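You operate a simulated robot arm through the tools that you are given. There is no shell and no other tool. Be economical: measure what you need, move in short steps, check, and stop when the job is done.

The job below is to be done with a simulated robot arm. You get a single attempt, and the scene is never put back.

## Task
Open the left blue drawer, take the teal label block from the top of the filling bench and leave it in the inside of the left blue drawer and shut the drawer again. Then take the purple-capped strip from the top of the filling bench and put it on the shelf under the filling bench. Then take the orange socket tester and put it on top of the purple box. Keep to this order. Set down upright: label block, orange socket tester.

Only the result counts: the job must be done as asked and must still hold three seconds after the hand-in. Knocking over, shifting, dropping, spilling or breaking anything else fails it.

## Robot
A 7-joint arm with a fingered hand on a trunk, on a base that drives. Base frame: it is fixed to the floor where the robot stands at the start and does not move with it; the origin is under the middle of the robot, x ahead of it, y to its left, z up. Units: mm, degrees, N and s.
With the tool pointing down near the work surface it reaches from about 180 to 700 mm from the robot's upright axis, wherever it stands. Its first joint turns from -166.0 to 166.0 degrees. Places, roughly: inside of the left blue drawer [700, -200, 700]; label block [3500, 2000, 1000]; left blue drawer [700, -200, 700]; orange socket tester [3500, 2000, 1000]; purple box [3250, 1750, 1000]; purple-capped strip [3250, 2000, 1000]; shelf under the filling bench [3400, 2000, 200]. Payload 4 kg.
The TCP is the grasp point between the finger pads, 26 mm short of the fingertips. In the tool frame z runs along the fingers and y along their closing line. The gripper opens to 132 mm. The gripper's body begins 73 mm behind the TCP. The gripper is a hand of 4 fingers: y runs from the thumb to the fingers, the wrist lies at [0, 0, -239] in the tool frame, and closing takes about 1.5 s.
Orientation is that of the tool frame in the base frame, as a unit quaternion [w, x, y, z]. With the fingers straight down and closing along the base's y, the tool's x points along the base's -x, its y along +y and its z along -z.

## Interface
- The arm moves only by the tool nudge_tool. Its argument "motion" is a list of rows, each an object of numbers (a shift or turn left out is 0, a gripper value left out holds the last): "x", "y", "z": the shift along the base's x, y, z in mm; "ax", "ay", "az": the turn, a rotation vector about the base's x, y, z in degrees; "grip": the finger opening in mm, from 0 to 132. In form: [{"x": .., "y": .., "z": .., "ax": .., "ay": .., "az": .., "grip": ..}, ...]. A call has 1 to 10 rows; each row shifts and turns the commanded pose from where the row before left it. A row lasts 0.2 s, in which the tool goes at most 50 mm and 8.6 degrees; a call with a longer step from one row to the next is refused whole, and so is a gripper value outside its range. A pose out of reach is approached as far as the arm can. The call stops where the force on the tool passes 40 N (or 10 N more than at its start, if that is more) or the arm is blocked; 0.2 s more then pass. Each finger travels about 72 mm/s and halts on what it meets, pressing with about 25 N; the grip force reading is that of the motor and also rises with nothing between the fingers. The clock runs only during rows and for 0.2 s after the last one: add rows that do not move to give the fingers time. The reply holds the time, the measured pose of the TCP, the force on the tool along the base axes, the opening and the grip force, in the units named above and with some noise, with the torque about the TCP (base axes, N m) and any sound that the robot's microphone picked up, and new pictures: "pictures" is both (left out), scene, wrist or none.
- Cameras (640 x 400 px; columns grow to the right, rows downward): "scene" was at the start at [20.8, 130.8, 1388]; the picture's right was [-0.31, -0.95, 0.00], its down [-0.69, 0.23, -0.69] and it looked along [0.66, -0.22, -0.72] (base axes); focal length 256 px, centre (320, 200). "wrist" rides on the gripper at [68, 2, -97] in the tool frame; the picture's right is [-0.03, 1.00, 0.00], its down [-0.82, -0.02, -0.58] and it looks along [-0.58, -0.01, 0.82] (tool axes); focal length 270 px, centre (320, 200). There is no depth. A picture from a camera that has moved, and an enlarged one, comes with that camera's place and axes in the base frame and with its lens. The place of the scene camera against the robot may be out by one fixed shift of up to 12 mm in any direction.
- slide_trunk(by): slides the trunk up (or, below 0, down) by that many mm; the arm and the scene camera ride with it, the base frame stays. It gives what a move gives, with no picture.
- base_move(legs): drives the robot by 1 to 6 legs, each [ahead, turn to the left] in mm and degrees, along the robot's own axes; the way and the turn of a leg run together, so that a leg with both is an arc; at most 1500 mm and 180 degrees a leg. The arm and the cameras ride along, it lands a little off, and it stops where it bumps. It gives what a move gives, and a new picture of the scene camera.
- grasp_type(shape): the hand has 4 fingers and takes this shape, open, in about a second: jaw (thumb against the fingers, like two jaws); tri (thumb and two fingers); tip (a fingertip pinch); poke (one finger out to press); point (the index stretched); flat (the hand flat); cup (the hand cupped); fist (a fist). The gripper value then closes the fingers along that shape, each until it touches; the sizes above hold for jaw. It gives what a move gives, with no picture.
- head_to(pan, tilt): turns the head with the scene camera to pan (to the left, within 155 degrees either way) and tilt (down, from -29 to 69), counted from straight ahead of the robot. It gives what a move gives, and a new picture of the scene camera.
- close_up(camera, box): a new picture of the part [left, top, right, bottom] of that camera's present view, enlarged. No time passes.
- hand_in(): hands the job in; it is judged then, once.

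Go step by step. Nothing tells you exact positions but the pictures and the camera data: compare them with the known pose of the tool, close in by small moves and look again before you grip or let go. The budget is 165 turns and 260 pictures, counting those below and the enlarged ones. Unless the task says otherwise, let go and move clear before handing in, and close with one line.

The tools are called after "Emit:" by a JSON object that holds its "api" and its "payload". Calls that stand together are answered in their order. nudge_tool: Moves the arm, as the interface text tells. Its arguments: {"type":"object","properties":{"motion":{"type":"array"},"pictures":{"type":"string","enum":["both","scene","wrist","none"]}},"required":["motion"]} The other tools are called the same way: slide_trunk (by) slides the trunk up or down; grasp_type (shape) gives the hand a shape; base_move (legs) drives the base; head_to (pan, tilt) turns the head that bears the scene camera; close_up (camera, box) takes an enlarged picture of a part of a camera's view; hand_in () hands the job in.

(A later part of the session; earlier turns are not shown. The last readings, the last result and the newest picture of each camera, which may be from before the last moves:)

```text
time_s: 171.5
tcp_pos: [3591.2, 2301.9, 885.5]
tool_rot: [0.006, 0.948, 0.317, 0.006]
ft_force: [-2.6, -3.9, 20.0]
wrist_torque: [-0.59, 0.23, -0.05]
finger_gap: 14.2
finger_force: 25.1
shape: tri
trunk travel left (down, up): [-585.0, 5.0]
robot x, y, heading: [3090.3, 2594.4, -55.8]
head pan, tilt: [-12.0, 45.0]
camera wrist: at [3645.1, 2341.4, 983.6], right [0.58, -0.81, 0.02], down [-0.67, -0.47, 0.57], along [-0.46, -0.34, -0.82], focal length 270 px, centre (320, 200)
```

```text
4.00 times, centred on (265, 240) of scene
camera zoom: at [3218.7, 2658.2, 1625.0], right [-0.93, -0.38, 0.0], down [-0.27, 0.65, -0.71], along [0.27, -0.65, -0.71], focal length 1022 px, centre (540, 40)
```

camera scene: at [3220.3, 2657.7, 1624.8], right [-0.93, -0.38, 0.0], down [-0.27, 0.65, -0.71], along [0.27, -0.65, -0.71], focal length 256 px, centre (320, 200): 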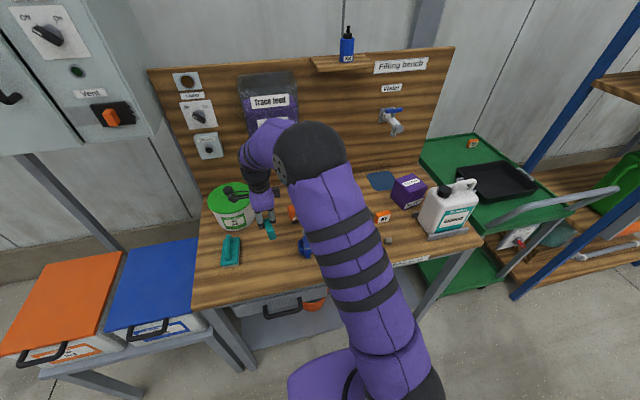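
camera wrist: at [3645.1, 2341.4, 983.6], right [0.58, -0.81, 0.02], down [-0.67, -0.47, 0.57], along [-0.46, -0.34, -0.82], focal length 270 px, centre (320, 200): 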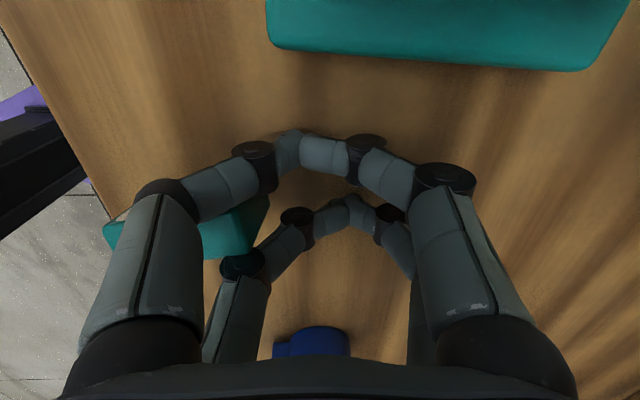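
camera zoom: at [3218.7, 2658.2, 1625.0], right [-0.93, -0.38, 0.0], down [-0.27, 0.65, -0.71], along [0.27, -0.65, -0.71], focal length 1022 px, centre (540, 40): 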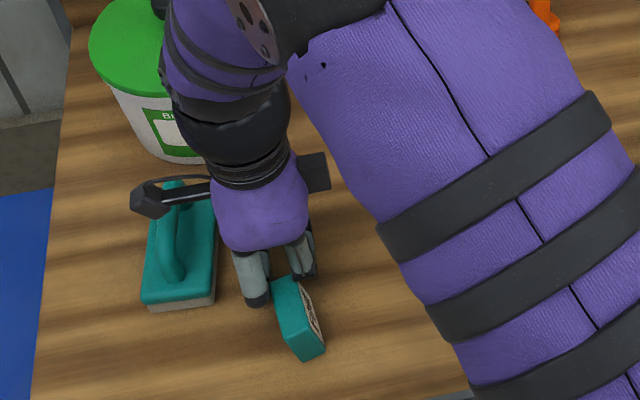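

The block has turned noticeably. I'll now pull the hand away from the robot and up slightly.

Emit:
{"api": "nudge_tool", "payload": {"motion": [{"x": 4, "y": -6}, {"x": 4, "y": -6}, {"x": 4, "y": -6}, {"x": 4, "y": -6}, {}], "pictures": "wrist"}}

Emit:
{"api": "close_up", "payload": {"camera": "scene", "box": [205, 190, 325, 290]}}

```text
time_s: 172.7
tcp_pos: [3605.1, 2277.5, 885.6]
tool_rot: [0.006, 0.949, 0.317, 0.003]
ft_force: [-2.5, 4.6, 13.9]
wrist_torque: [-0.18, 0.13, -0.08]
finger_gap: 14.4
finger_force: 25.0
shape: tri
trunk travel left (down, up): [-585.0, 5.0]
robot x, y, heading: [3093.0, 2593.7, -55.8]
head pan, tilt: [-12.0, 45.0]
camera wrist: at [3660.3, 2317.4, 983.3], right [0.58, -0.81, 0.01], down [-0.67, -0.47, 0.57], along [-0.46, -0.34, -0.82], focal length 270 px, centre (320, 200)
```

wrist: 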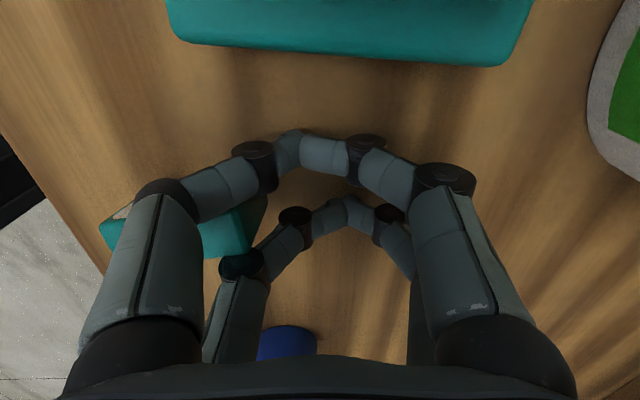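

```text
4.00 times, centred on (265, 240) of scene
camera zoom: at [3219.3, 2658.9, 1624.8], right [-0.93, -0.38, 0.0], down [-0.27, 0.65, -0.71], along [0.27, -0.65, -0.71], focal length 1022 px, centre (540, 40)
```

zoom: 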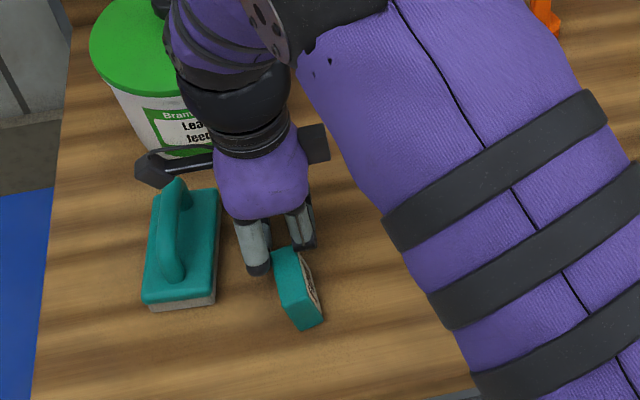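

The engagement is now small. I'll try the fist from here, then lift.

Emit:
{"api": "grasp_type", "payload": {"shape": "fist"}}

Emit:
{"api": "nudge_tool", "payload": {"motion": [{"z": 5}, {"z": 15}, {"z": 25}, {}], "pictures": "wrist"}}

Emit:
{"api": "close_up", "payload": {"camera": "scene", "box": [205, 190, 325, 290]}}

```text
time_s: 173.6
tcp_pos: [3607.2, 2276.9, 884.5]
tool_rot: [0.005, 0.948, 0.317, 0.004]
ft_force: [0.0, 0.3, 0.4]
wrist_torque: [0.0, 0.02, -0.02]
finger_gap: 0.0
finger_force: 0.1
shape: fist
trunk travel left (down, up): [-585.0, 5.0]
robot x, y, heading: [3092.2, 2595.8, -56.0]
head pan, tilt: [-12.0, 45.0]
```

```text
time_s: 174.6
tcp_pos: [3605.8, 2275.7, 930.0]
tool_rot: [0.006, 0.948, 0.318, 0.004]
ft_force: [-1.0, 0.1, 1.3]
wrist_torque: [-0.03, -0.02, 0.0]
finger_gap: 0.2
finger_force: 0.0
shape: fist
trunk travel left (down, up): [-585.0, 5.0]
robot x, y, heading: [3091.7, 2594.2, -55.7]
head pan, tilt: [-12.0, 45.0]
camera wrist: at [3660.9, 2316.1, 1028.4], right [0.58, -0.81, 0.01], down [-0.67, -0.47, 0.57], along [-0.46, -0.34, -0.82], focal length 270 px, centre (320, 200)
```

wrist: 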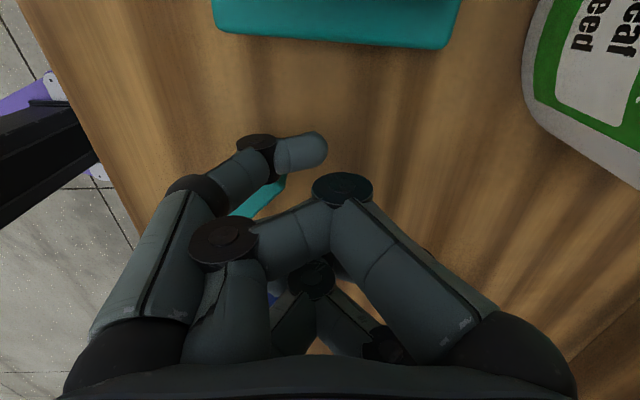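

```text
4.00 times, centred on (265, 240) of scene
camera zoom: at [3220.3, 2657.7, 1624.8], right [-0.93, -0.38, 0.0], down [-0.27, 0.65, -0.71], along [0.27, -0.65, -0.71], focal length 1022 px, centre (540, 40)
```

zoom: 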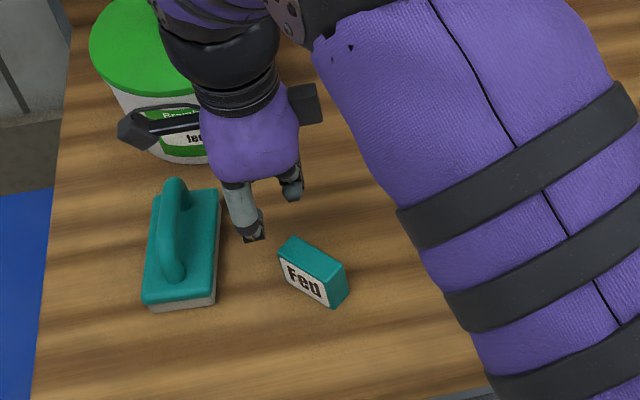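

The block is free and standing upright. I'll rise, reopen to jaw and look from above.

Emit:
{"api": "nudge_tool", "payload": {"motion": [{"z": 40}, {"z": 40}, {"z": 40}, {}], "pictures": "none"}}

Emit:
{"api": "grasp_type", "payload": {"shape": "jaw"}}

Emit:
{"api": "nudge_tool", "payload": {"motion": [{"grip": 132}], "pictures": "wrist"}}

```text
time_s: 175.6
tcp_pos: [3606.3, 2276.7, 1050.3]
tool_rot: [0.006, 0.948, 0.317, 0.003]
ft_force: [0.4, -1.1, -0.4]
wrist_torque: [0.03, 0.04, 0.0]
finger_gap: 0.0
finger_force: 0.1
shape: fist
trunk travel left (down, up): [-585.0, 5.0]
robot x, y, heading: [3092.1, 2597.2, -56.0]
head pan, tilt: [-12.0, 45.0]
```

```text
time_s: 176.5
tcp_pos: [3607.2, 2276.3, 1049.8]
tool_rot: [0.006, 0.948, 0.317, 0.004]
ft_force: [0.6, -0.4, 0.0]
wrist_torque: [0.04, -0.03, -0.03]
finger_gap: 131.9
finger_force: 0.1
shape: jaw
trunk travel left (down, up): [-585.0, 5.0]
robot x, y, heading: [3094.1, 2594.2, -55.6]
head pan, tilt: [-12.0, 45.0]
```

```text
time_s: 176.9
tcp_pos: [3607.8, 2277.3, 1048.9]
tool_rot: [0.006, 0.948, 0.317, 0.004]
ft_force: [-1.0, -0.6, 0.3]
wrist_torque: [0.01, -0.01, -0.01]
finger_gap: 131.6
finger_force: 0.1
shape: jaw
trunk travel left (down, up): [-585.0, 5.0]
robot x, y, heading: [3093.0, 2593.1, -55.5]
head pan, tilt: [-12.0, 45.0]
camera wrist: at [3660.8, 2316.6, 1147.1], right [0.58, -0.81, 0.01], down [-0.67, -0.47, 0.57], along [-0.46, -0.34, -0.82], focal length 270 px, centre (320, 200)
```

wrist: 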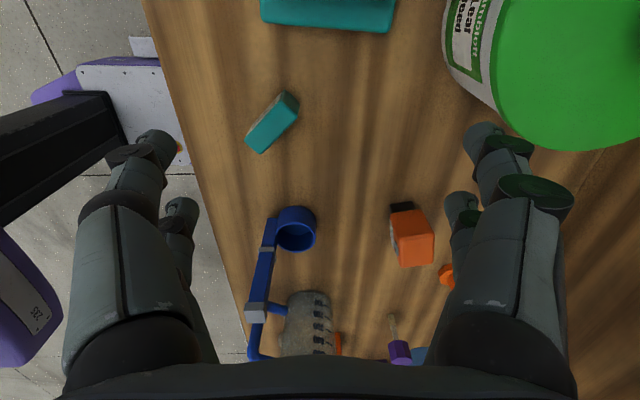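

Clear overhead view: the block's centre is near (3566,2301) with its long axis almost along base x. I'll turn so the fingers close across its depth and go above it.

Emit:
{"api": "nudge_tool", "payload": {"motion": [{"x": -9, "y": 5, "az": -8.1, "grip": 95}, {"x": -8, "y": 5, "az": -8.1}, {"x": -8, "y": 5, "az": -8.1}, {"x": -8, "y": 5, "az": -8.1}, {"x": -8, "y": 4, "az": -8.1}, {"z": -30}, {"z": -40}, {}], "pictures": "wrist"}}

```text
time_s: 178.7
tcp_pos: [3565.4, 2301.1, 977.9]
tool_rot: [0.007, 1.0, -0.03, 0.001]
ft_force: [0.3, 0.8, -0.1]
wrist_torque: [-0.03, -0.02, -0.02]
finger_gap: 95.3
finger_force: 0.1
shape: jaw
trunk travel left (down, up): [-585.0, 5.0]
robot x, y, heading: [3092.6, 2596.2, -55.6]
head pan, tilt: [-12.0, 45.0]
camera wrist: at [3633.5, 2295.4, 1077.0], right [-0.09, -1.0, 0.01], down [-0.82, 0.08, 0.57], along [-0.57, 0.04, -0.82], focal length 270 px, centre (320, 200)
```

wrist: 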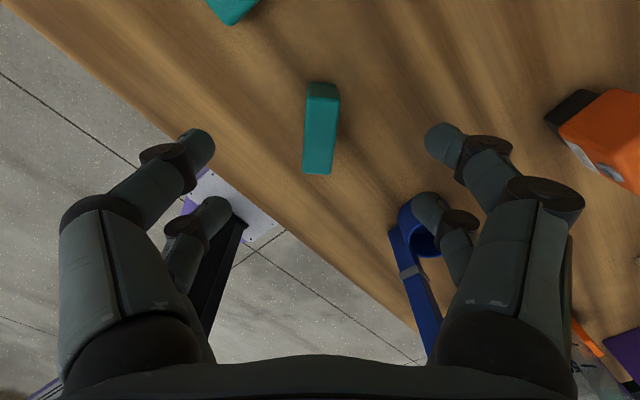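

Well aligned. I'll descend and close across the 28 mm depth.

Emit:
{"api": "nudge_tool", "payload": {"motion": [{"x": -5, "y": -1, "z": -30}, {"z": -40}, {"z": -20}, {}, {"grip": 10}, {}, {}, {}, {}, {}], "pictures": "wrist"}}

```text
time_s: 180.9
tcp_pos: [3561.9, 2301.3, 887.8]
tool_rot: [0.006, 0.999, -0.031, 0.002]
ft_force: [-0.1, 0.2, 0.0]
wrist_torque: [0.01, 0.03, 0.04]
finger_gap: 16.0
finger_force: 25.5
shape: jaw
trunk travel left (down, up): [-585.0, 5.0]
robot x, y, heading: [3093.1, 2592.9, -55.6]
head pan, tilt: [-12.0, 45.0]
camera wrist: at [3629.6, 2294.8, 985.6], right [-0.09, -1.0, 0.01], down [-0.81, 0.08, 0.57], along [-0.57, 0.04, -0.82], focal length 270 px, centre (320, 200)
```

wrist: 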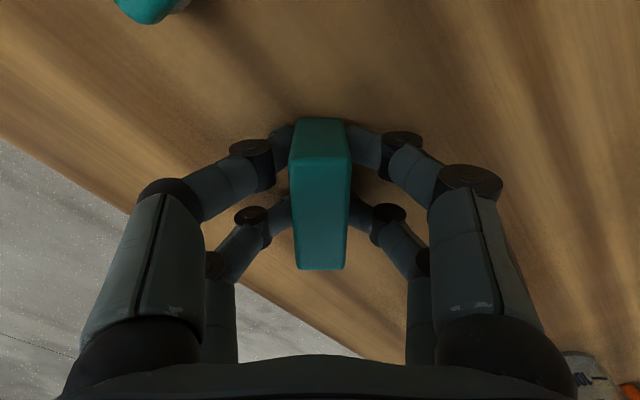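

A proper four-finger grasp this time. I'll lift.

Emit:
{"api": "nudge_tool", "payload": {"motion": [{"z": 20}, {"z": 40}, {"z": 40}, {"z": 40}, {"z": 40}, {}], "pictures": "wrist"}}

```text
time_s: 182.3
tcp_pos: [3559.7, 2300.1, 1067.7]
tool_rot: [0.007, 1.0, -0.03, 0.001]
ft_force: [-0.7, 0.0, 0.3]
wrist_torque: [-0.01, 0.0, 0.04]
finger_gap: 16.3
finger_force: 25.1
shape: jaw
trunk travel left (down, up): [-585.0, 5.0]
robot x, y, heading: [3093.5, 2589.8, -55.7]
head pan, tilt: [-12.0, 45.0]
camera wrist: at [3628.1, 2294.6, 1166.2], right [-0.09, -1.0, 0.01], down [-0.81, 0.08, 0.57], along [-0.57, 0.04, -0.82], focal length 270 px, centre (320, 200)
```

wrist: 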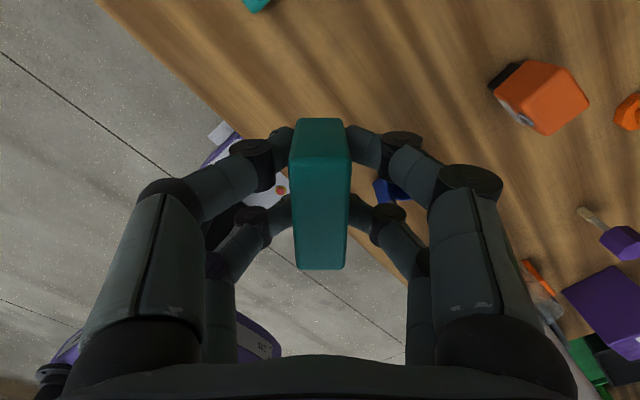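

The block is held firmly upright. I'll back off and drive to the open drawer.

Emit:
{"api": "base_move", "payload": {"legs": [[-500, 0], [0, -86.4], [1500, 0], [1500, 0], [488, 0], [0, 86.2]]}}

Emit:
{"api": "head_to", "payload": {"pan": -10, "tilt": 45}}

```text
time_s: 210.0
tcp_pos: [528.7, 555.1, 1066.9]
tool_rot: [0.007, 1.0, -0.018, 0.002]
ft_force: [0.4, 0.5, -1.0]
wrist_torque: [0.01, 0.03, -0.02]
finger_gap: 16.2
finger_force: 24.5
shape: jaw
trunk travel left (down, up): [-585.0, 5.0]
robot x, y, heading: [51.6, 836.7, -54.3]
head pan, tilt: [-12.0, 45.0]
camera scene: at [179.6, 903.9, 1624.8], right [-0.92, -0.4, 0.0], down [-0.28, 0.65, -0.71], along [0.28, -0.65, -0.71], focal length 256 px, centre (320, 200)
```

scene: 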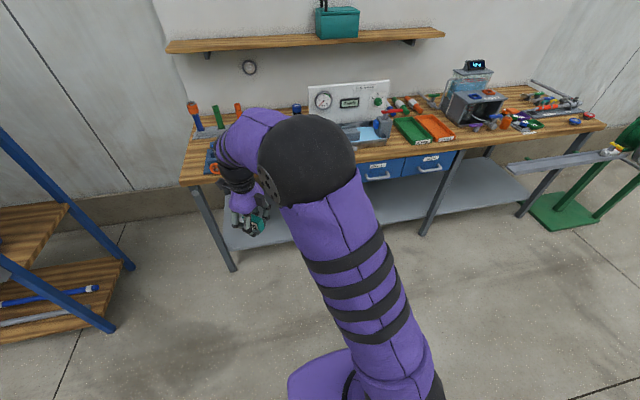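

```text
time_s: 210.6
tcp_pos: [528.6, 554.9, 1066.7]
tool_rot: [0.007, 1.0, -0.019, 0.002]
ft_force: [-0.5, 0.2, -0.9]
wrist_torque: [0.0, 0.0, 0.01]
finger_gap: 15.9
finger_force: 25.3
shape: jaw
trunk travel left (down, up): [-585.0, 5.0]
robot x, y, heading: [56.1, 835.6, -54.3]
head pan, tilt: [-10.0, 45.0]
camera scene: at [182.2, 905.1, 1624.8], right [-0.9, -0.43, 0.0], down [-0.31, 0.64, -0.71], along [0.31, -0.64, -0.71], focal length 256 px, centre (320, 200)
```

scene: 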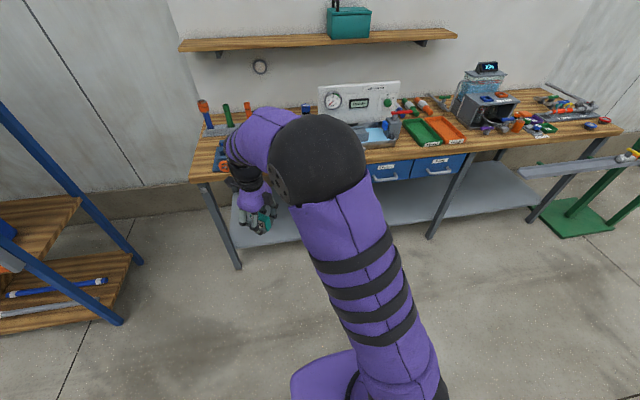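

The base pose reads accurately. I'll drive ahead 330 mm and bring the hand over the open drawer.

Emit:
{"api": "base_move", "payload": {"legs": [[330, 0]]}}

Emit:
{"api": "nudge_tool", "payload": {"motion": [{"x": -40, "y": -25}, {"x": -40, "y": -25}, {"x": -30, "y": -30}, {"x": -30, "y": -30, "z": -20}, {"x": -20, "y": -30, "z": -20}, {"x": -20, "y": -20, "z": -20}, {}], "pictures": "both"}}

```text
time_s: 212.8
tcp_pos: [725.8, 282.6, 1067.0]
tool_rot: [0.006, 1.0, -0.016, 0.002]
ft_force: [0.3, 0.0, -0.8]
wrist_torque: [-0.01, -0.05, 0.0]
finger_gap: 15.9
finger_force: 25.0
shape: jaw
trunk travel left (down, up): [-585.0, 5.0]
robot x, y, heading: [249.7, 564.3, -54.0]
head pan, tilt: [-10.0, 45.0]
camera scene: at [379.2, 631.9, 1624.7], right [-0.9, -0.44, 0.0], down [-0.31, 0.64, -0.71], along [0.31, -0.64, -0.71], focal length 256 px, centre (320, 200)
```

scene: 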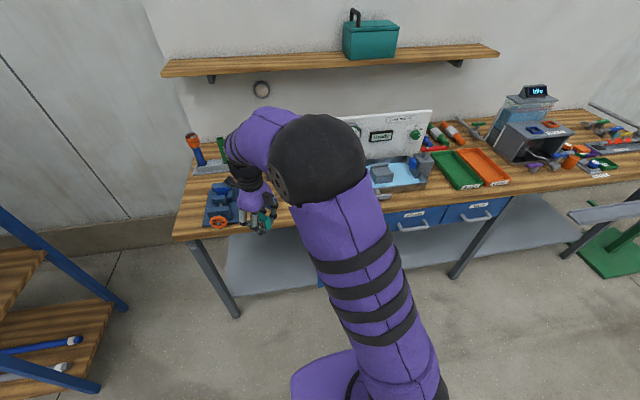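

```text
time_s: 214.4
tcp_pos: [545.8, 121.6, 1005.7]
tool_rot: [0.006, 1.0, -0.016, 0.002]
ft_force: [0.5, -0.7, -0.6]
wrist_torque: [-0.02, 0.03, 0.01]
finger_gap: 16.1
finger_force: 25.0
shape: jaw
trunk travel left (down, up): [-585.0, 5.0]
robot x, y, heading: [250.1, 564.3, -54.0]
head pan, tilt: [-10.0, 45.0]
camera scene: at [378.7, 632.1, 1624.8], right [-0.9, -0.44, 0.0], down [-0.31, 0.64, -0.71], along [0.31, -0.64, -0.71], focal length 256 px, centre (320, 200)
camera wrist: at [612.9, 118.6, 1105.2], right [-0.06, -1.0, 0.01], down [-0.82, 0.06, 0.57], along [-0.57, 0.02, -0.82], focal length 270 px, centre (320, 200)
```

scene: 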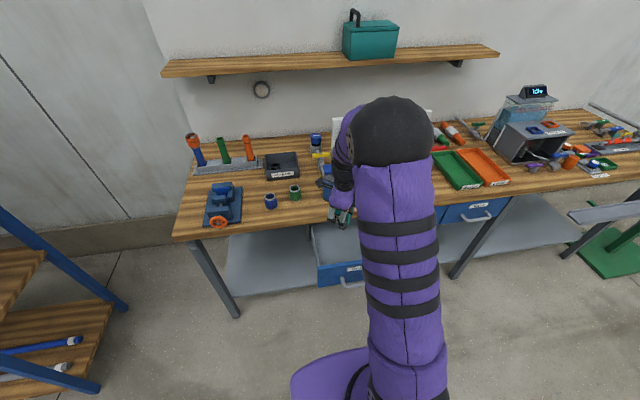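
wrist: 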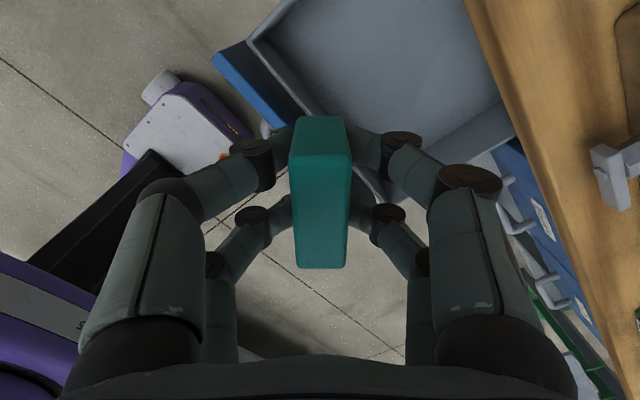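

The drawer interior is visible below. I'll move over its centre, near (531,58).

Emit:
{"api": "nudge_tool", "payload": {"motion": [{"x": -8, "y": -32}, {"x": -7, "y": -31}, {"z": -40}, {}], "pictures": "both"}}

```text
time_s: 215.4
tcp_pos: [533.0, 60.0, 967.8]
tool_rot: [0.007, 1.0, -0.017, 0.001]
ft_force: [-0.2, -1.0, -0.6]
wrist_torque: [-0.03, 0.0, 0.0]
finger_gap: 16.2
finger_force: 25.1
shape: jaw
trunk travel left (down, up): [-585.0, 5.0]
robot x, y, heading: [252.9, 567.7, -53.9]
head pan, tilt: [-10.0, 45.0]
camera scene: at [379.0, 632.1, 1624.8], right [-0.9, -0.44, 0.0], down [-0.31, 0.64, -0.71], along [0.31, -0.64, -0.71], focal length 256 px, centre (320, 200)
camera wrist: at [600.0, 55.3, 1066.0], right [-0.06, -1.0, 0.01], down [-0.82, 0.06, 0.57], along [-0.57, 0.02, -0.82], focal length 270 px, centre (320, 200)
```

scene: 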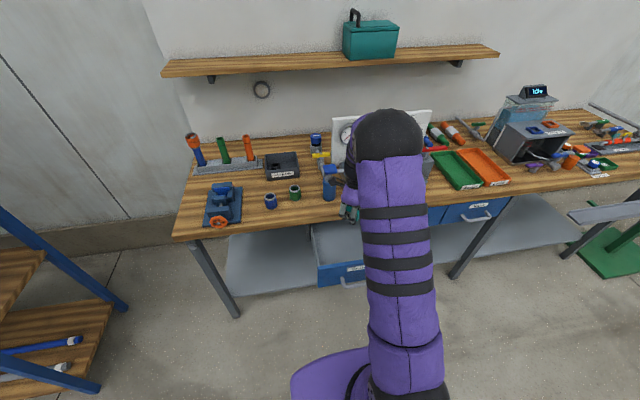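
wrist: 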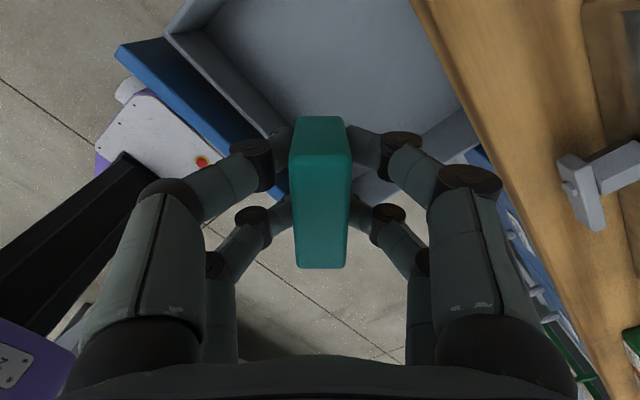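

The landing point projects well inside the drawer. I'll shift slightly away from the bench and lower with the trunk.

Emit:
{"api": "nudge_tool", "payload": {"motion": [{"x": -10, "y": 15}, {}], "pictures": "none"}}

Emit:
{"api": "slide_trunk", "payload": {"by": -150}}

Emit:
{"api": "nudge_tool", "payload": {"motion": [{}], "pictures": "both"}}

```text
time_s: 216.1
tcp_pos: [522.9, 74.4, 968.5]
tool_rot: [0.007, 1.0, -0.016, 0.002]
ft_force: [0.4, 0.7, -1.1]
wrist_torque: [-0.04, 0.04, -0.01]
finger_gap: 16.4
finger_force: 24.8
shape: jaw
trunk travel left (down, up): [-585.0, 5.0]
robot x, y, heading: [249.1, 567.5, -54.0]
head pan, tilt: [-10.0, 45.0]
```

```text
time_s: 217.8
tcp_pos: [522.3, 73.9, 818.5]
tool_rot: [0.007, 1.0, -0.016, 0.002]
ft_force: [-0.6, 0.2, -0.1]
wrist_torque: [0.02, 0.02, 0.0]
finger_gap: 15.8
finger_force: 25.1
shape: jaw
trunk travel left (down, up): [-435.0, 155.0]
robot x, y, heading: [249.8, 567.4, -54.1]
head pan, tilt: [-10.0, 45.0]
```

```text
time_s: 218.2
tcp_pos: [521.3, 74.6, 819.2]
tool_rot: [0.007, 1.0, -0.017, 0.001]
ft_force: [-0.9, 0.3, -0.1]
wrist_torque: [0.03, 0.0, -0.01]
finger_gap: 15.7
finger_force: 24.9
shape: jaw
trunk travel left (down, up): [-435.0, 155.0]
robot x, y, heading: [250.4, 562.0, -54.3]
head pan, tilt: [-10.0, 45.0]
camera scene: at [378.8, 632.2, 1474.8], right [-0.9, -0.44, 0.0], down [-0.31, 0.64, -0.71], along [0.31, -0.64, -0.71], focal length 256 px, centre (320, 200)
camera wrist: at [589.8, 71.2, 916.5], right [-0.06, -1.0, 0.01], down [-0.82, 0.06, 0.57], along [-0.57, 0.02, -0.82], focal length 270 px, centre (320, 200)
```

scene: 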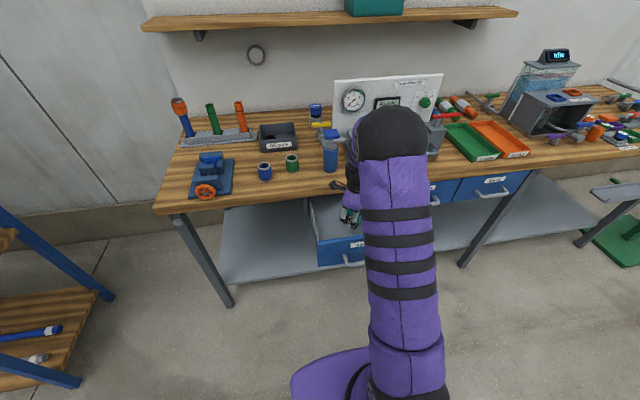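
wrist: 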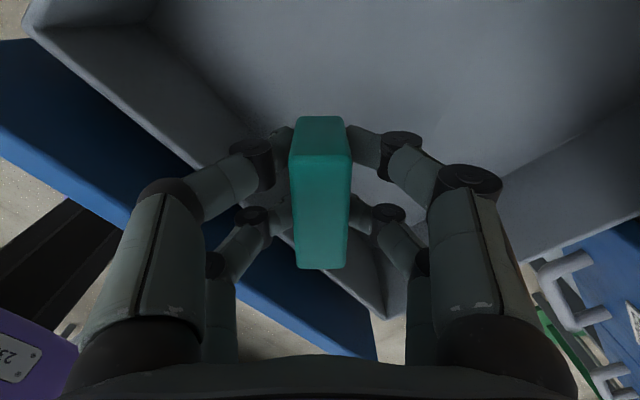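

The front wall is close to the landing point, so I'll shift 25 mm towards the bench and descend in steps.

Emit:
{"api": "nudge_tool", "payload": {"motion": [{"x": 14, "y": -21}, {"z": -25}, {"z": -25}, {"z": -10}, {"z": -6}, {"z": -5}, {}], "pictures": "wrist"}}

```text
time_s: 219.8
tcp_pos: [536.3, 51.9, 746.5]
tool_rot: [0.007, 1.0, -0.017, 0.002]
ft_force: [-0.4, -0.7, -0.7]
wrist_torque: [-0.03, 0.02, -0.02]
finger_gap: 15.8
finger_force: 25.0
shape: jaw
trunk travel left (down, up): [-435.0, 155.0]
robot x, y, heading: [254.0, 564.7, -54.4]
head pan, tilt: [-10.0, 45.0]
camera wrist: at [603.7, 49.7, 844.9], right [-0.06, -1.0, 0.01], down [-0.82, 0.06, 0.57], along [-0.57, 0.02, -0.82], focal length 270 px, centre (320, 200)
```

wrist: 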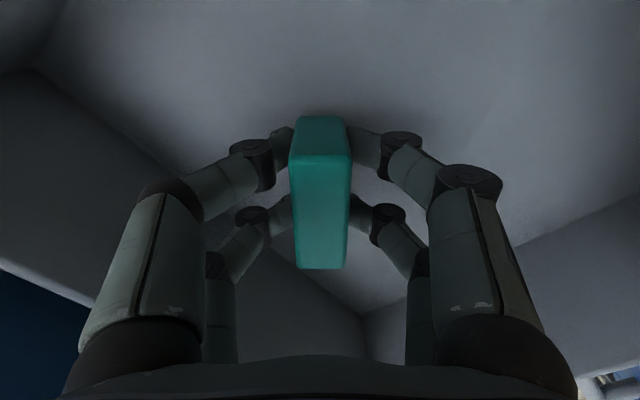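

Good clearance from the walls. I'll step down to contact.

Emit:
{"api": "nudge_tool", "payload": {"motion": [{"z": -6}, {"z": -4}, {"z": -4}, {"z": -3}, {"z": -3}, {"z": -3}, {}], "pictures": "none"}}

```text
time_s: 221.4
tcp_pos: [536.0, 53.6, 726.7]
tool_rot: [0.009, 1.0, -0.017, 0.003]
ft_force: [1.0, 0.2, 21.9]
wrist_torque: [0.19, -0.13, 0.03]
finger_gap: 16.6
finger_force: 25.4
shape: jaw
trunk travel left (down, up): [-435.0, 155.0]
robot x, y, heading: [248.2, 559.1, -54.0]
head pan, tilt: [-10.0, 45.0]
```

Floor contact at z≈727. I'll ease off slightly and open.

Emit:
{"api": "nudge_tool", "payload": {"motion": [{"z": 2}, {"grip": 60}, {"grip": 80}, {}, {}, {}], "pictures": "wrist"}}

```text
time_s: 222.8
tcp_pos: [534.9, 53.5, 726.4]
tool_rot: [0.008, 1.0, -0.017, 0.002]
ft_force: [-2.5, -3.0, 13.5]
wrist_torque: [0.47, 0.24, 0.18]
finger_gap: 77.0
finger_force: 0.0
shape: jaw
trunk travel left (down, up): [-435.0, 155.0]
robot x, y, heading: [248.8, 565.3, -54.2]
head pan, tilt: [-10.0, 45.0]
camera wrist: at [602.8, 50.3, 824.7], right [-0.06, -1.0, 0.01], down [-0.82, 0.06, 0.57], along [-0.57, 0.02, -0.82], focal length 270 px, centre (320, 200)
```

wrist: 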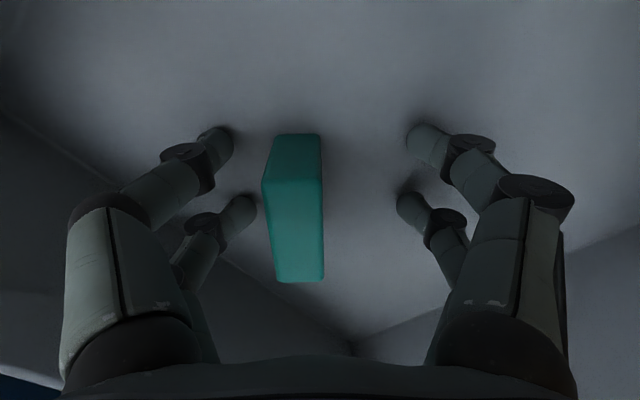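

Released and standing upright. I'll lift out with the arm, then the trunk.

Emit:
{"api": "nudge_tool", "payload": {"motion": [{"z": 10}, {"z": 20}, {"z": 40}, {"z": 40}, {"z": 40}, {}], "pictures": "wrist"}}

```text
time_s: 224.2
tcp_pos: [535.0, 52.8, 876.5]
tool_rot: [0.006, 1.0, -0.017, 0.002]
ft_force: [-0.3, 0.8, 0.0]
wrist_torque: [-0.02, 0.01, -0.01]
finger_gap: 79.3
finger_force: 0.0
shape: jaw
trunk travel left (down, up): [-435.0, 155.0]
robot x, y, heading: [249.4, 563.6, -54.0]
head pan, tilt: [-10.0, 45.0]
camera wrist: at [601.8, 49.9, 975.3], right [-0.06, -1.0, 0.01], down [-0.82, 0.06, 0.57], along [-0.57, 0.02, -0.82], focal length 270 px, centre (320, 200)
```

wrist: 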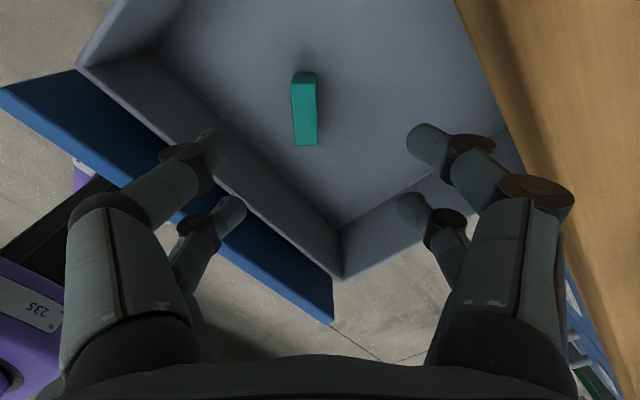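

The block stands in the drawer. Now I'll turn the hand back, close the fingers, and move out in front of the drawer to push it shut.

Emit:
{"api": "nudge_tool", "payload": {"motion": [{"x": -9, "y": 12.5, "az": 8.4, "grip": 0}, {"x": -9, "y": 12.5, "az": 8.4}, {"x": -9, "y": 12.5, "az": 8.4}, {"x": -9, "y": 12.5, "az": 8.4}, {"x": -9, "y": 12.5, "az": 8.4}, {"x": -9, "y": 12.5, "az": 8.4}, {"x": -9, "y": 12.5, "az": 8.4}, {"x": -9, "y": 12.5, "az": 8.4}], "pictures": "none"}}

Emit:
{"api": "nudge_tool", "payload": {"motion": [{"x": -9, "y": 12.5, "az": 8.4}, {"x": -9, "y": 12.5, "az": 8.4}, {"x": -9, "y": 12.5, "az": 8.4}, {"x": -9, "y": 12.5, "az": 8.4}, {"x": -9, "y": 12.5, "az": 8.4}, {"x": -9, "y": 12.5, "az": 8.4}, {"x": -10, "y": 13, "az": 8.4}, {}], "pictures": "wrist"}}

```text
time_s: 226.0
tcp_pos: [463.2, 154.7, 876.4]
tool_rot: [0.005, 0.841, 0.54, 0.005]
ft_force: [0.5, -0.3, 0.8]
wrist_torque: [-0.03, -0.01, -0.02]
finger_gap: 0.0
finger_force: 24.6
shape: jaw
trunk travel left (down, up): [-435.0, 155.0]
robot x, y, heading: [250.3, 565.6, -54.2]
head pan, tilt: [-10.0, 45.0]
```

```text
time_s: 227.8
tcp_pos: [399.2, 240.8, 875.6]
tool_rot: [0.001, 0.468, 0.884, 0.007]
ft_force: [0.2, 0.0, -0.4]
wrist_torque: [0.0, 0.01, 0.02]
finger_gap: 0.0
finger_force: 25.3
shape: jaw
trunk travel left (down, up): [-435.0, 155.0]
robot x, y, heading: [249.4, 563.4, -54.0]
head pan, tilt: [-10.0, 45.0]
camera wrist: at [361.5, 297.2, 973.9], right [0.84, 0.54, 0.01], down [0.44, -0.69, 0.57], along [0.32, -0.48, -0.82], focal length 270 px, centre (320, 200)
```

wrist: 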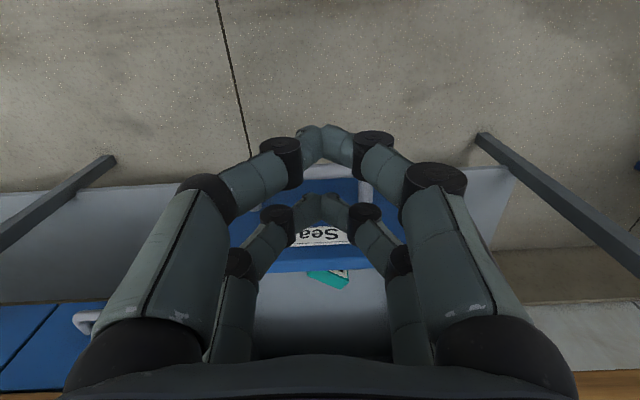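

The hand is in front of the handle. I'll lower to handle height.

Emit:
{"api": "nudge_tool", "payload": {"motion": [{"z": -40}, {"z": -40}, {"z": -30}, {"z": -28}, {}], "pictures": "both"}}

```text
time_s: 229.0
tcp_pos: [400.3, 242.2, 737.8]
tool_rot: [0.002, 0.469, 0.883, 0.007]
ft_force: [0.5, -0.7, 0.5]
wrist_torque: [-0.02, 0.0, -0.04]
finger_gap: 0.0
finger_force: 25.1
shape: jaw
trunk travel left (down, up): [-435.0, 155.0]
robot x, y, heading: [250.2, 564.4, -53.8]
head pan, tilt: [-10.0, 45.0]
camera scene: at [378.9, 632.1, 1474.8], right [-0.9, -0.44, 0.0], down [-0.31, 0.64, -0.71], along [0.31, -0.64, -0.71], focal length 256 px, centre (320, 200)
camera wrist: at [362.7, 298.5, 835.3], right [0.84, 0.54, 0.01], down [0.43, -0.69, 0.57], along [0.32, -0.48, -0.82], focal length 270 px, centre (320, 200)
```

scene: 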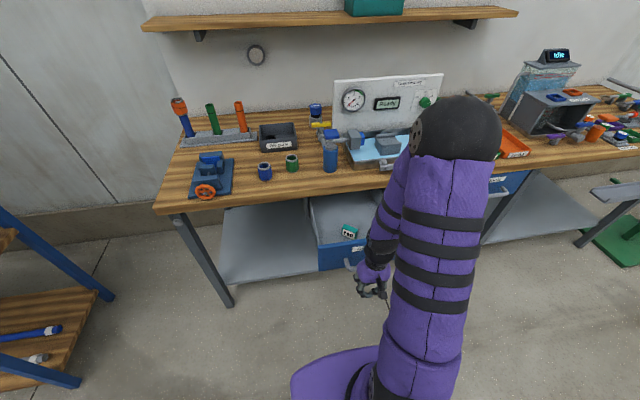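
wrist: 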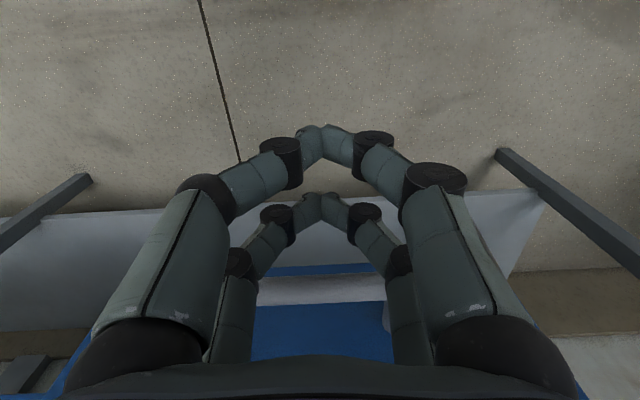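

The block stands upright with its "Fed" label showing, and the bar is right ahead. I'll push gently.

Emit:
{"api": "nudge_tool", "payload": {"motion": [{"x": 5, "y": -7.4}, {"x": 5, "y": -7.4}, {"x": 5, "y": -7.4}, {"x": 4.5, "y": -6.6}, {"x": 4.5, "y": -6.6}, {"x": 4.5, "y": -6.6}, {"x": 4.5, "y": -6.6}, {"x": 4.5, "y": -6.6}, {"x": 4.5, "y": -6.6}, {"x": 4.5, "y": -6.6}], "pictures": "both"}}

```text
time_s: 231.2
tcp_pos: [445.9, 174.1, 738.1]
tool_rot: [0.001, 0.468, 0.883, 0.007]
ft_force: [1.0, 0.1, 0.2]
wrist_torque: [-0.03, 0.01, -0.05]
finger_gap: 0.0
finger_force: 24.8
shape: jaw
trunk travel left (down, up): [-435.0, 155.0]
robot x, y, heading: [248.2, 563.4, -54.2]
head pan, tilt: [-10.0, 45.0]
camera scene: at [378.8, 632.3, 1474.8], right [-0.9, -0.44, 0.0], down [-0.31, 0.64, -0.71], along [0.31, -0.64, -0.71], focal length 256 px, centre (320, 200)
camera wrist: at [408.2, 230.0, 836.1], right [0.84, 0.54, 0.01], down [0.44, -0.69, 0.57], along [0.32, -0.48, -0.82], focal length 270 px, centre (320, 200)
```

scene: 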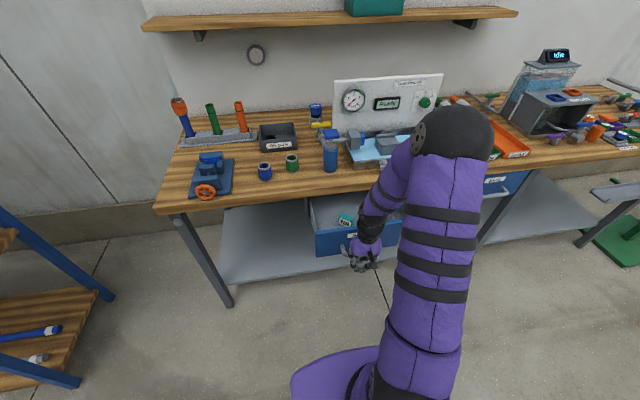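
wrist: 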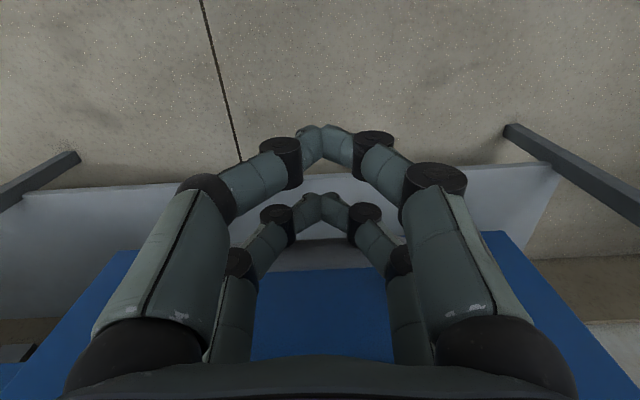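

The drawer is sliding smoothly and the block is still upright. I'll continue.

Emit:
{"api": "nudge_tool", "payload": {"motion": [{"x": 4.8, "y": -7}, {"x": 4.8, "y": -7}, {"x": 4.8, "y": -7}, {"x": 4.8, "y": -7}, {"x": 4.8, "y": -7}, {"x": 4.8, "y": -7}, {"x": 4.8, "y": -7}, {"x": 4.8, "y": -7}, {"x": 4.8, "y": -7}, {"x": 4.8, "y": -7}], "pictures": "wrist"}}

Emit:
{"api": "nudge_tool", "payload": {"motion": [{"x": 4.8, "y": -7}, {"x": 4.8, "y": -7}, {"x": 4.8, "y": -7}, {"x": 4.8, "y": -7}, {"x": 4.8, "y": -7}, {"x": 4.8, "y": -7}, {"x": 4.8, "y": -7}, {"x": 4.8, "y": -7}, {"x": 4.8, "y": -7}, {"x": 4.8, "y": -7}], "pictures": "both"}}

```text
time_s: 233.4
tcp_pos: [495.1, 102.7, 738.3]
tool_rot: [0.002, 0.469, 0.883, 0.007]
ft_force: [-0.4, -0.3, -0.5]
wrist_torque: [0.02, 0.05, 0.0]
finger_gap: 0.0
finger_force: 24.7
shape: jaw
trunk travel left (down, up): [-435.0, 155.0]
robot x, y, heading: [250.2, 564.2, -54.3]
head pan, tilt: [-10.0, 45.0]
camera wrist: at [456.3, 158.3, 836.5], right [0.84, 0.54, 0.01], down [0.43, -0.69, 0.57], along [0.32, -0.48, -0.82], focal length 270 px, centre (320, 200)
```

wrist: 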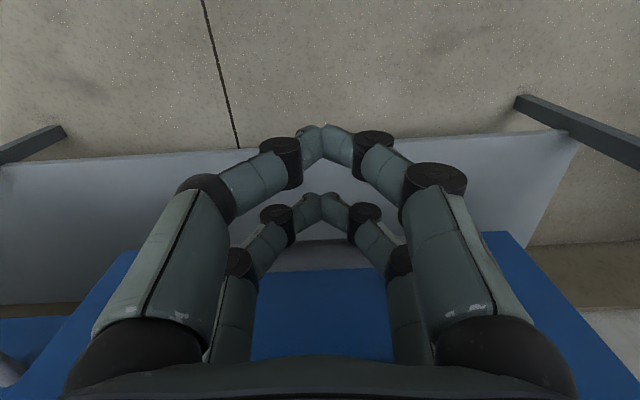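

```text
time_s: 235.6
tcp_pos: [542.6, 34.3, 738.7]
tool_rot: [0.002, 0.468, 0.884, 0.007]
ft_force: [-0.2, 0.6, 0.1]
wrist_torque: [-0.05, -0.01, 0.0]
finger_gap: 0.0
finger_force: 25.0
shape: jaw
trunk travel left (down, up): [-435.0, 155.0]
robot x, y, heading: [250.7, 564.3, -54.3]
head pan, tilt: [-10.0, 45.0]
camera scene: at [378.7, 632.4, 1474.8], right [-0.9, -0.44, 0.0], down [-0.31, 0.64, -0.71], along [0.31, -0.64, -0.71], focal length 256 px, centre (320, 200)
camera wrist: at [504.5, 89.2, 836.3], right [0.84, 0.54, 0.01], down [0.43, -0.69, 0.57], along [0.32, -0.48, -0.82], focal length 270 px, centre (320, 200)
```

scene: 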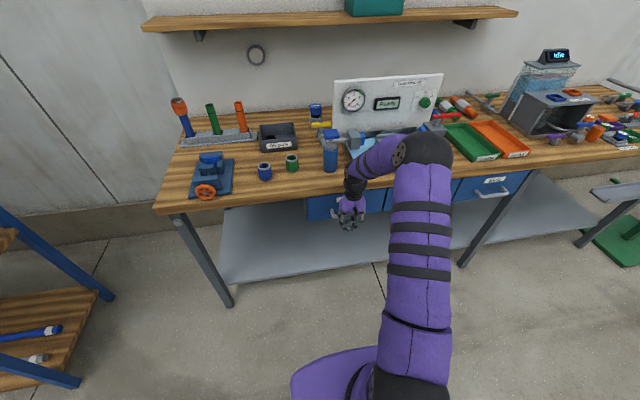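
wrist: 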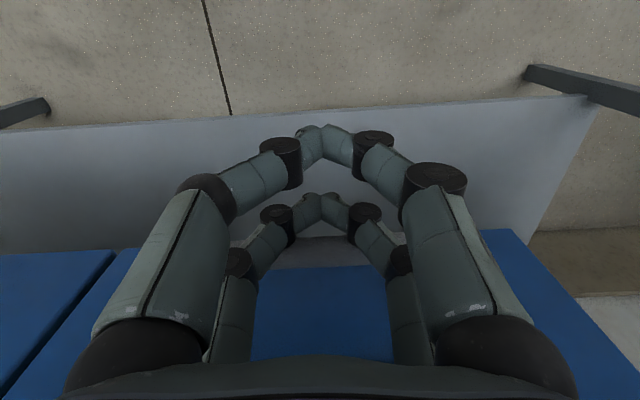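

Almost flush with its neighbour. I'll push on until it stops.

Emit:
{"api": "nudge_tool", "payload": {"motion": [{"x": 3, "y": -4.4}, {"x": 3, "y": -4.4}, {"x": 3, "y": -4.4}, {"x": 3, "y": -4.4}, {"x": 3, "y": -4.4}], "pictures": "wrist"}}

```text
time_s: 236.3
tcp_pos: [544.7, 30.9, 735.6]
tool_rot: [-0.01, 0.468, 0.883, 0.012]
ft_force: [-8.4, 11.9, 8.9]
wrist_torque: [-0.08, -0.25, 0.23]
finger_gap: 0.3
finger_force: 25.2
shape: jaw
trunk travel left (down, up): [-435.0, 155.0]
robot x, y, heading: [253.4, 564.9, -54.2]
head pan, tilt: [-10.0, 45.0]
stopped in row 3: the force on the tool passed its limit at 45 N (the readings are from after the stop); the commanded pose is now the measured one
camera wrist: at [507.0, 85.7, 836.1], right [0.84, 0.54, 0.01], down [0.44, -0.7, 0.55], along [0.31, -0.46, -0.83], focal length 270 px, centre (320, 200)
```

wrist: 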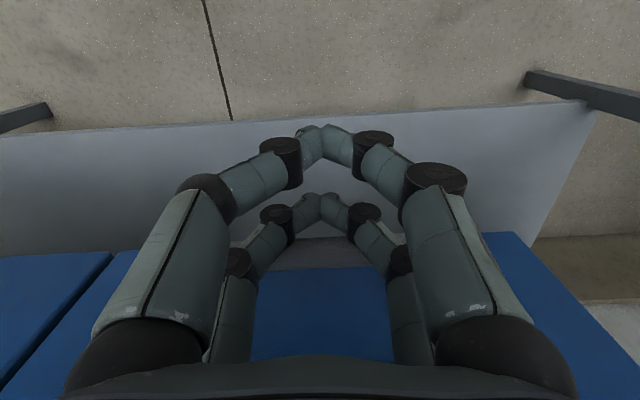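

The drawer is shut against its stop. I'll withdraw, rise and drive back to the filling bench.

Emit:
{"api": "nudge_tool", "payload": {"motion": [{"x": -12, "y": 18}, {"x": -20, "y": 29}, {"x": -20, "y": 29}, {"x": -20, "y": 29}, {"z": 40}, {"z": 40}, {"z": 40}], "pictures": "scene"}}

Emit:
{"api": "slide_trunk", "payload": {"by": 150}}

Emit:
{"api": "base_move", "payload": {"legs": [[-450, 0], [0, 87], [1500, 0], [1400, 0], [456, 0], [0, -88.7]]}}

```text
time_s: 237.9
tcp_pos: [471.5, 135.0, 856.8]
tool_rot: [-0.007, 0.468, 0.884, 0.01]
ft_force: [0.6, -0.3, 0.2]
wrist_torque: [0.03, -0.01, 0.0]
finger_gap: 0.0
finger_force: 25.2
shape: jaw
trunk travel left (down, up): [-435.0, 155.0]
robot x, y, heading: [247.7, 564.5, -53.8]
head pan, tilt: [-10.0, 45.0]
camera scene: at [378.3, 632.8, 1474.8], right [-0.9, -0.44, 0.0], down [-0.31, 0.64, -0.71], along [0.31, -0.64, -0.71], focal length 256 px, centre (320, 200)
```

scene: 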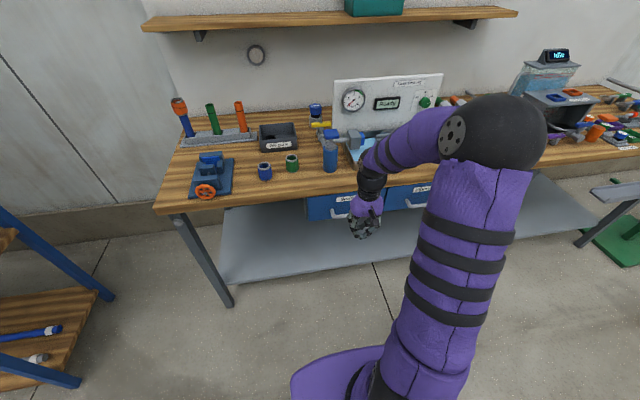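

```text
time_s: 239.7
tcp_pos: [472.6, 135.6, 1006.7]
tool_rot: [-0.008, 0.469, 0.883, 0.011]
ft_force: [0.1, -0.7, 0.2]
wrist_torque: [0.01, 0.02, 0.0]
finger_gap: 0.0
finger_force: 25.1
shape: jaw
trunk travel left (down, up): [-585.0, 5.0]
robot x, y, heading: [252.5, 567.6, -54.1]
head pan, tilt: [-10.0, 45.0]
```

```text
time_s: 266.4
tcp_pos: [2987.6, 2223.0, 1005.9]
tool_rot: [-0.007, 0.503, 0.864, 0.012]
ft_force: [0.4, -0.4, 0.2]
wrist_torque: [-0.02, 0.04, 0.01]
finger_gap: 0.2
finger_force: 25.3
shape: jaw
trunk travel left (down, up): [-585.0, 5.0]
robot x, y, heading: [2801.0, 2669.2, -58.3]
head pan, tilt: [-10.0, 45.0]
camera scene: at [2932.8, 2728.1, 1624.8], right [-0.93, -0.36, 0.0], down [-0.26, 0.66, -0.71], along [0.26, -0.66, -0.71], focal length 256 px, centre (320, 200)
```

scene: 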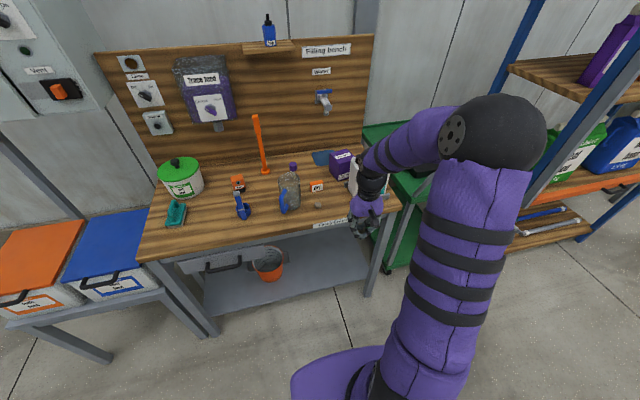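

Drawer shut, and now I have a clear view of the filling bench. I'll take close-ups of the jug and the shelf.

Emit:
{"api": "close_up", "payload": {"camera": "scene", "box": [230, 145, 350, 220]}}

Emit:
{"api": "close_up", "payload": {"camera": "scene", "box": [180, 210, 400, 345]}}

```text
5.33 times, centred on (290, 182) of scene
camera zoom: at [2932.8, 2728.1, 1624.8], right [-0.93, -0.36, 0.0], down [-0.26, 0.66, -0.71], along [0.26, -0.66, -0.71], focal length 1363 px, centre (480, 293)
```

zoom: 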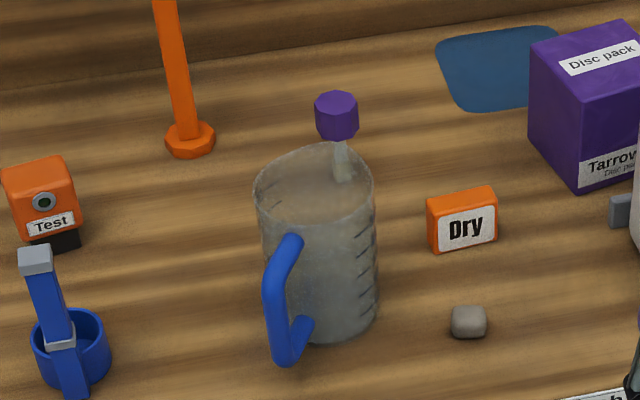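

```text
2.91 times, centred on (290, 278) of scene
camera zoom: at [2932.8, 2728.1, 1624.8], right [-0.93, -0.36, 0.0], down [-0.26, 0.66, -0.71], along [0.26, -0.66, -0.71], focal length 743 px, centre (407, -26)
```

zoom: 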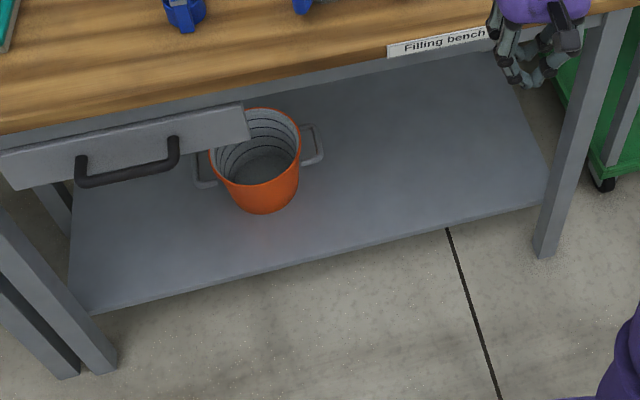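

The strip with the purple cap stands just behind the jug, with its cap near (3359,1936,928) by three views. I'll raise the hand, shift left, and drive closer.

Emit:
{"api": "nudge_tool", "payload": {"motion": [{"z": 40, "grip": 132}, {"z": 40}, {"z": 40}, {"x": 40, "y": 27}, {"x": 40, "y": 27}, {"x": 40, "y": 27}, {}], "pictures": "none"}}

Emit:
{"api": "base_move", "payload": {"legs": [[0, 2.5], [280, 0]]}}

Emit:
{"api": "nudge_tool", "payload": {"motion": [{}], "pictures": "wrist"}}

```text
time_s: 268.0
tcp_pos: [3108.6, 2308.2, 1128.3]
tool_rot: [-0.007, 0.503, 0.864, 0.011]
ft_force: [-0.6, -0.2, 0.4]
wrist_torque: [0.02, -0.01, 0.02]
finger_gap: 131.8
finger_force: 0.1
shape: jaw
trunk travel left (down, up): [-585.0, 5.0]
robot x, y, heading: [2796.1, 2670.5, -58.6]
head pan, tilt: [-10.0, 45.0]
```

```text
time_s: 270.4
tcp_pos: [3275.1, 2096.6, 1127.1]
tool_rot: [-0.007, 0.484, 0.875, 0.011]
ft_force: [1.0, 0.7, -0.5]
wrist_torque: [0.01, -0.02, 0.02]
finger_gap: 132.3
finger_force: 0.1
shape: jaw
trunk travel left (down, up): [-585.0, 5.0]
robot x, y, heading: [2950.1, 2445.2, -56.2]
head pan, tilt: [-10.0, 45.0]
camera scene: at [3081.7, 2507.9, 1624.7], right [-0.92, -0.4, 0.0], down [-0.29, 0.65, -0.71], along [0.28, -0.65, -0.71], focal length 256 px, centre (320, 200)
```

scene: 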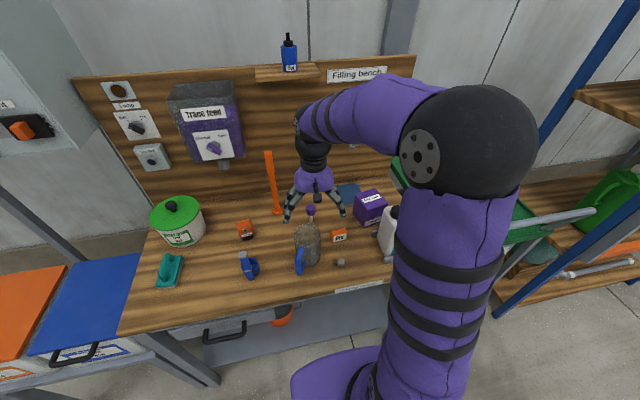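

```text
time_s: 270.8
tcp_pos: [3273.6, 2095.4, 1128.8]
tool_rot: [-0.008, 0.484, 0.875, 0.01]
ft_force: [-0.5, 0.2, -0.1]
wrist_torque: [0.0, 0.01, 0.01]
finger_gap: 131.8
finger_force: 0.1
shape: jaw
trunk travel left (down, up): [-585.0, 5.0]
robot x, y, heading: [2951.4, 2445.2, -56.0]
head pan, tilt: [-10.0, 45.0]
camera wrist: at [3239.4, 2151.3, 1227.6], right [0.86, 0.51, 0.01], down [0.42, -0.72, 0.56], along [0.29, -0.48, -0.83], focal length 270 px, centre (320, 200)
```

wrist: 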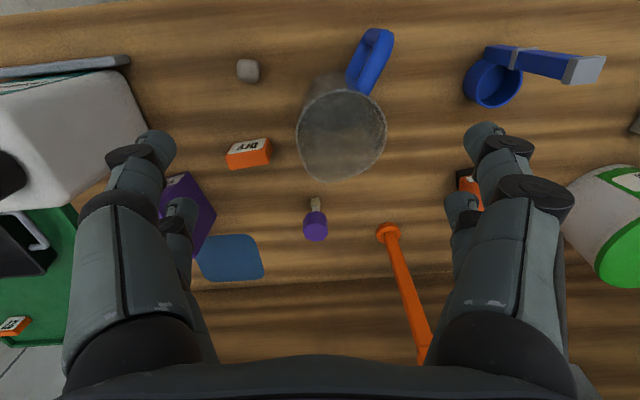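

The strip is clearly visible behind the jug. I'll move above it so the front finger pair straddles the cap.

Emit:
{"api": "nudge_tool", "payload": {"motion": [{"x": 25, "y": -40, "grip": 90}, {"x": 24, "y": -45}, {"x": 24, "y": -45}, {"x": 24, "y": -44}, {"z": -40}, {"z": -30}, {}], "pictures": "both"}}

```text
refused: row 2 steps farther than a row can; nothing moved
```

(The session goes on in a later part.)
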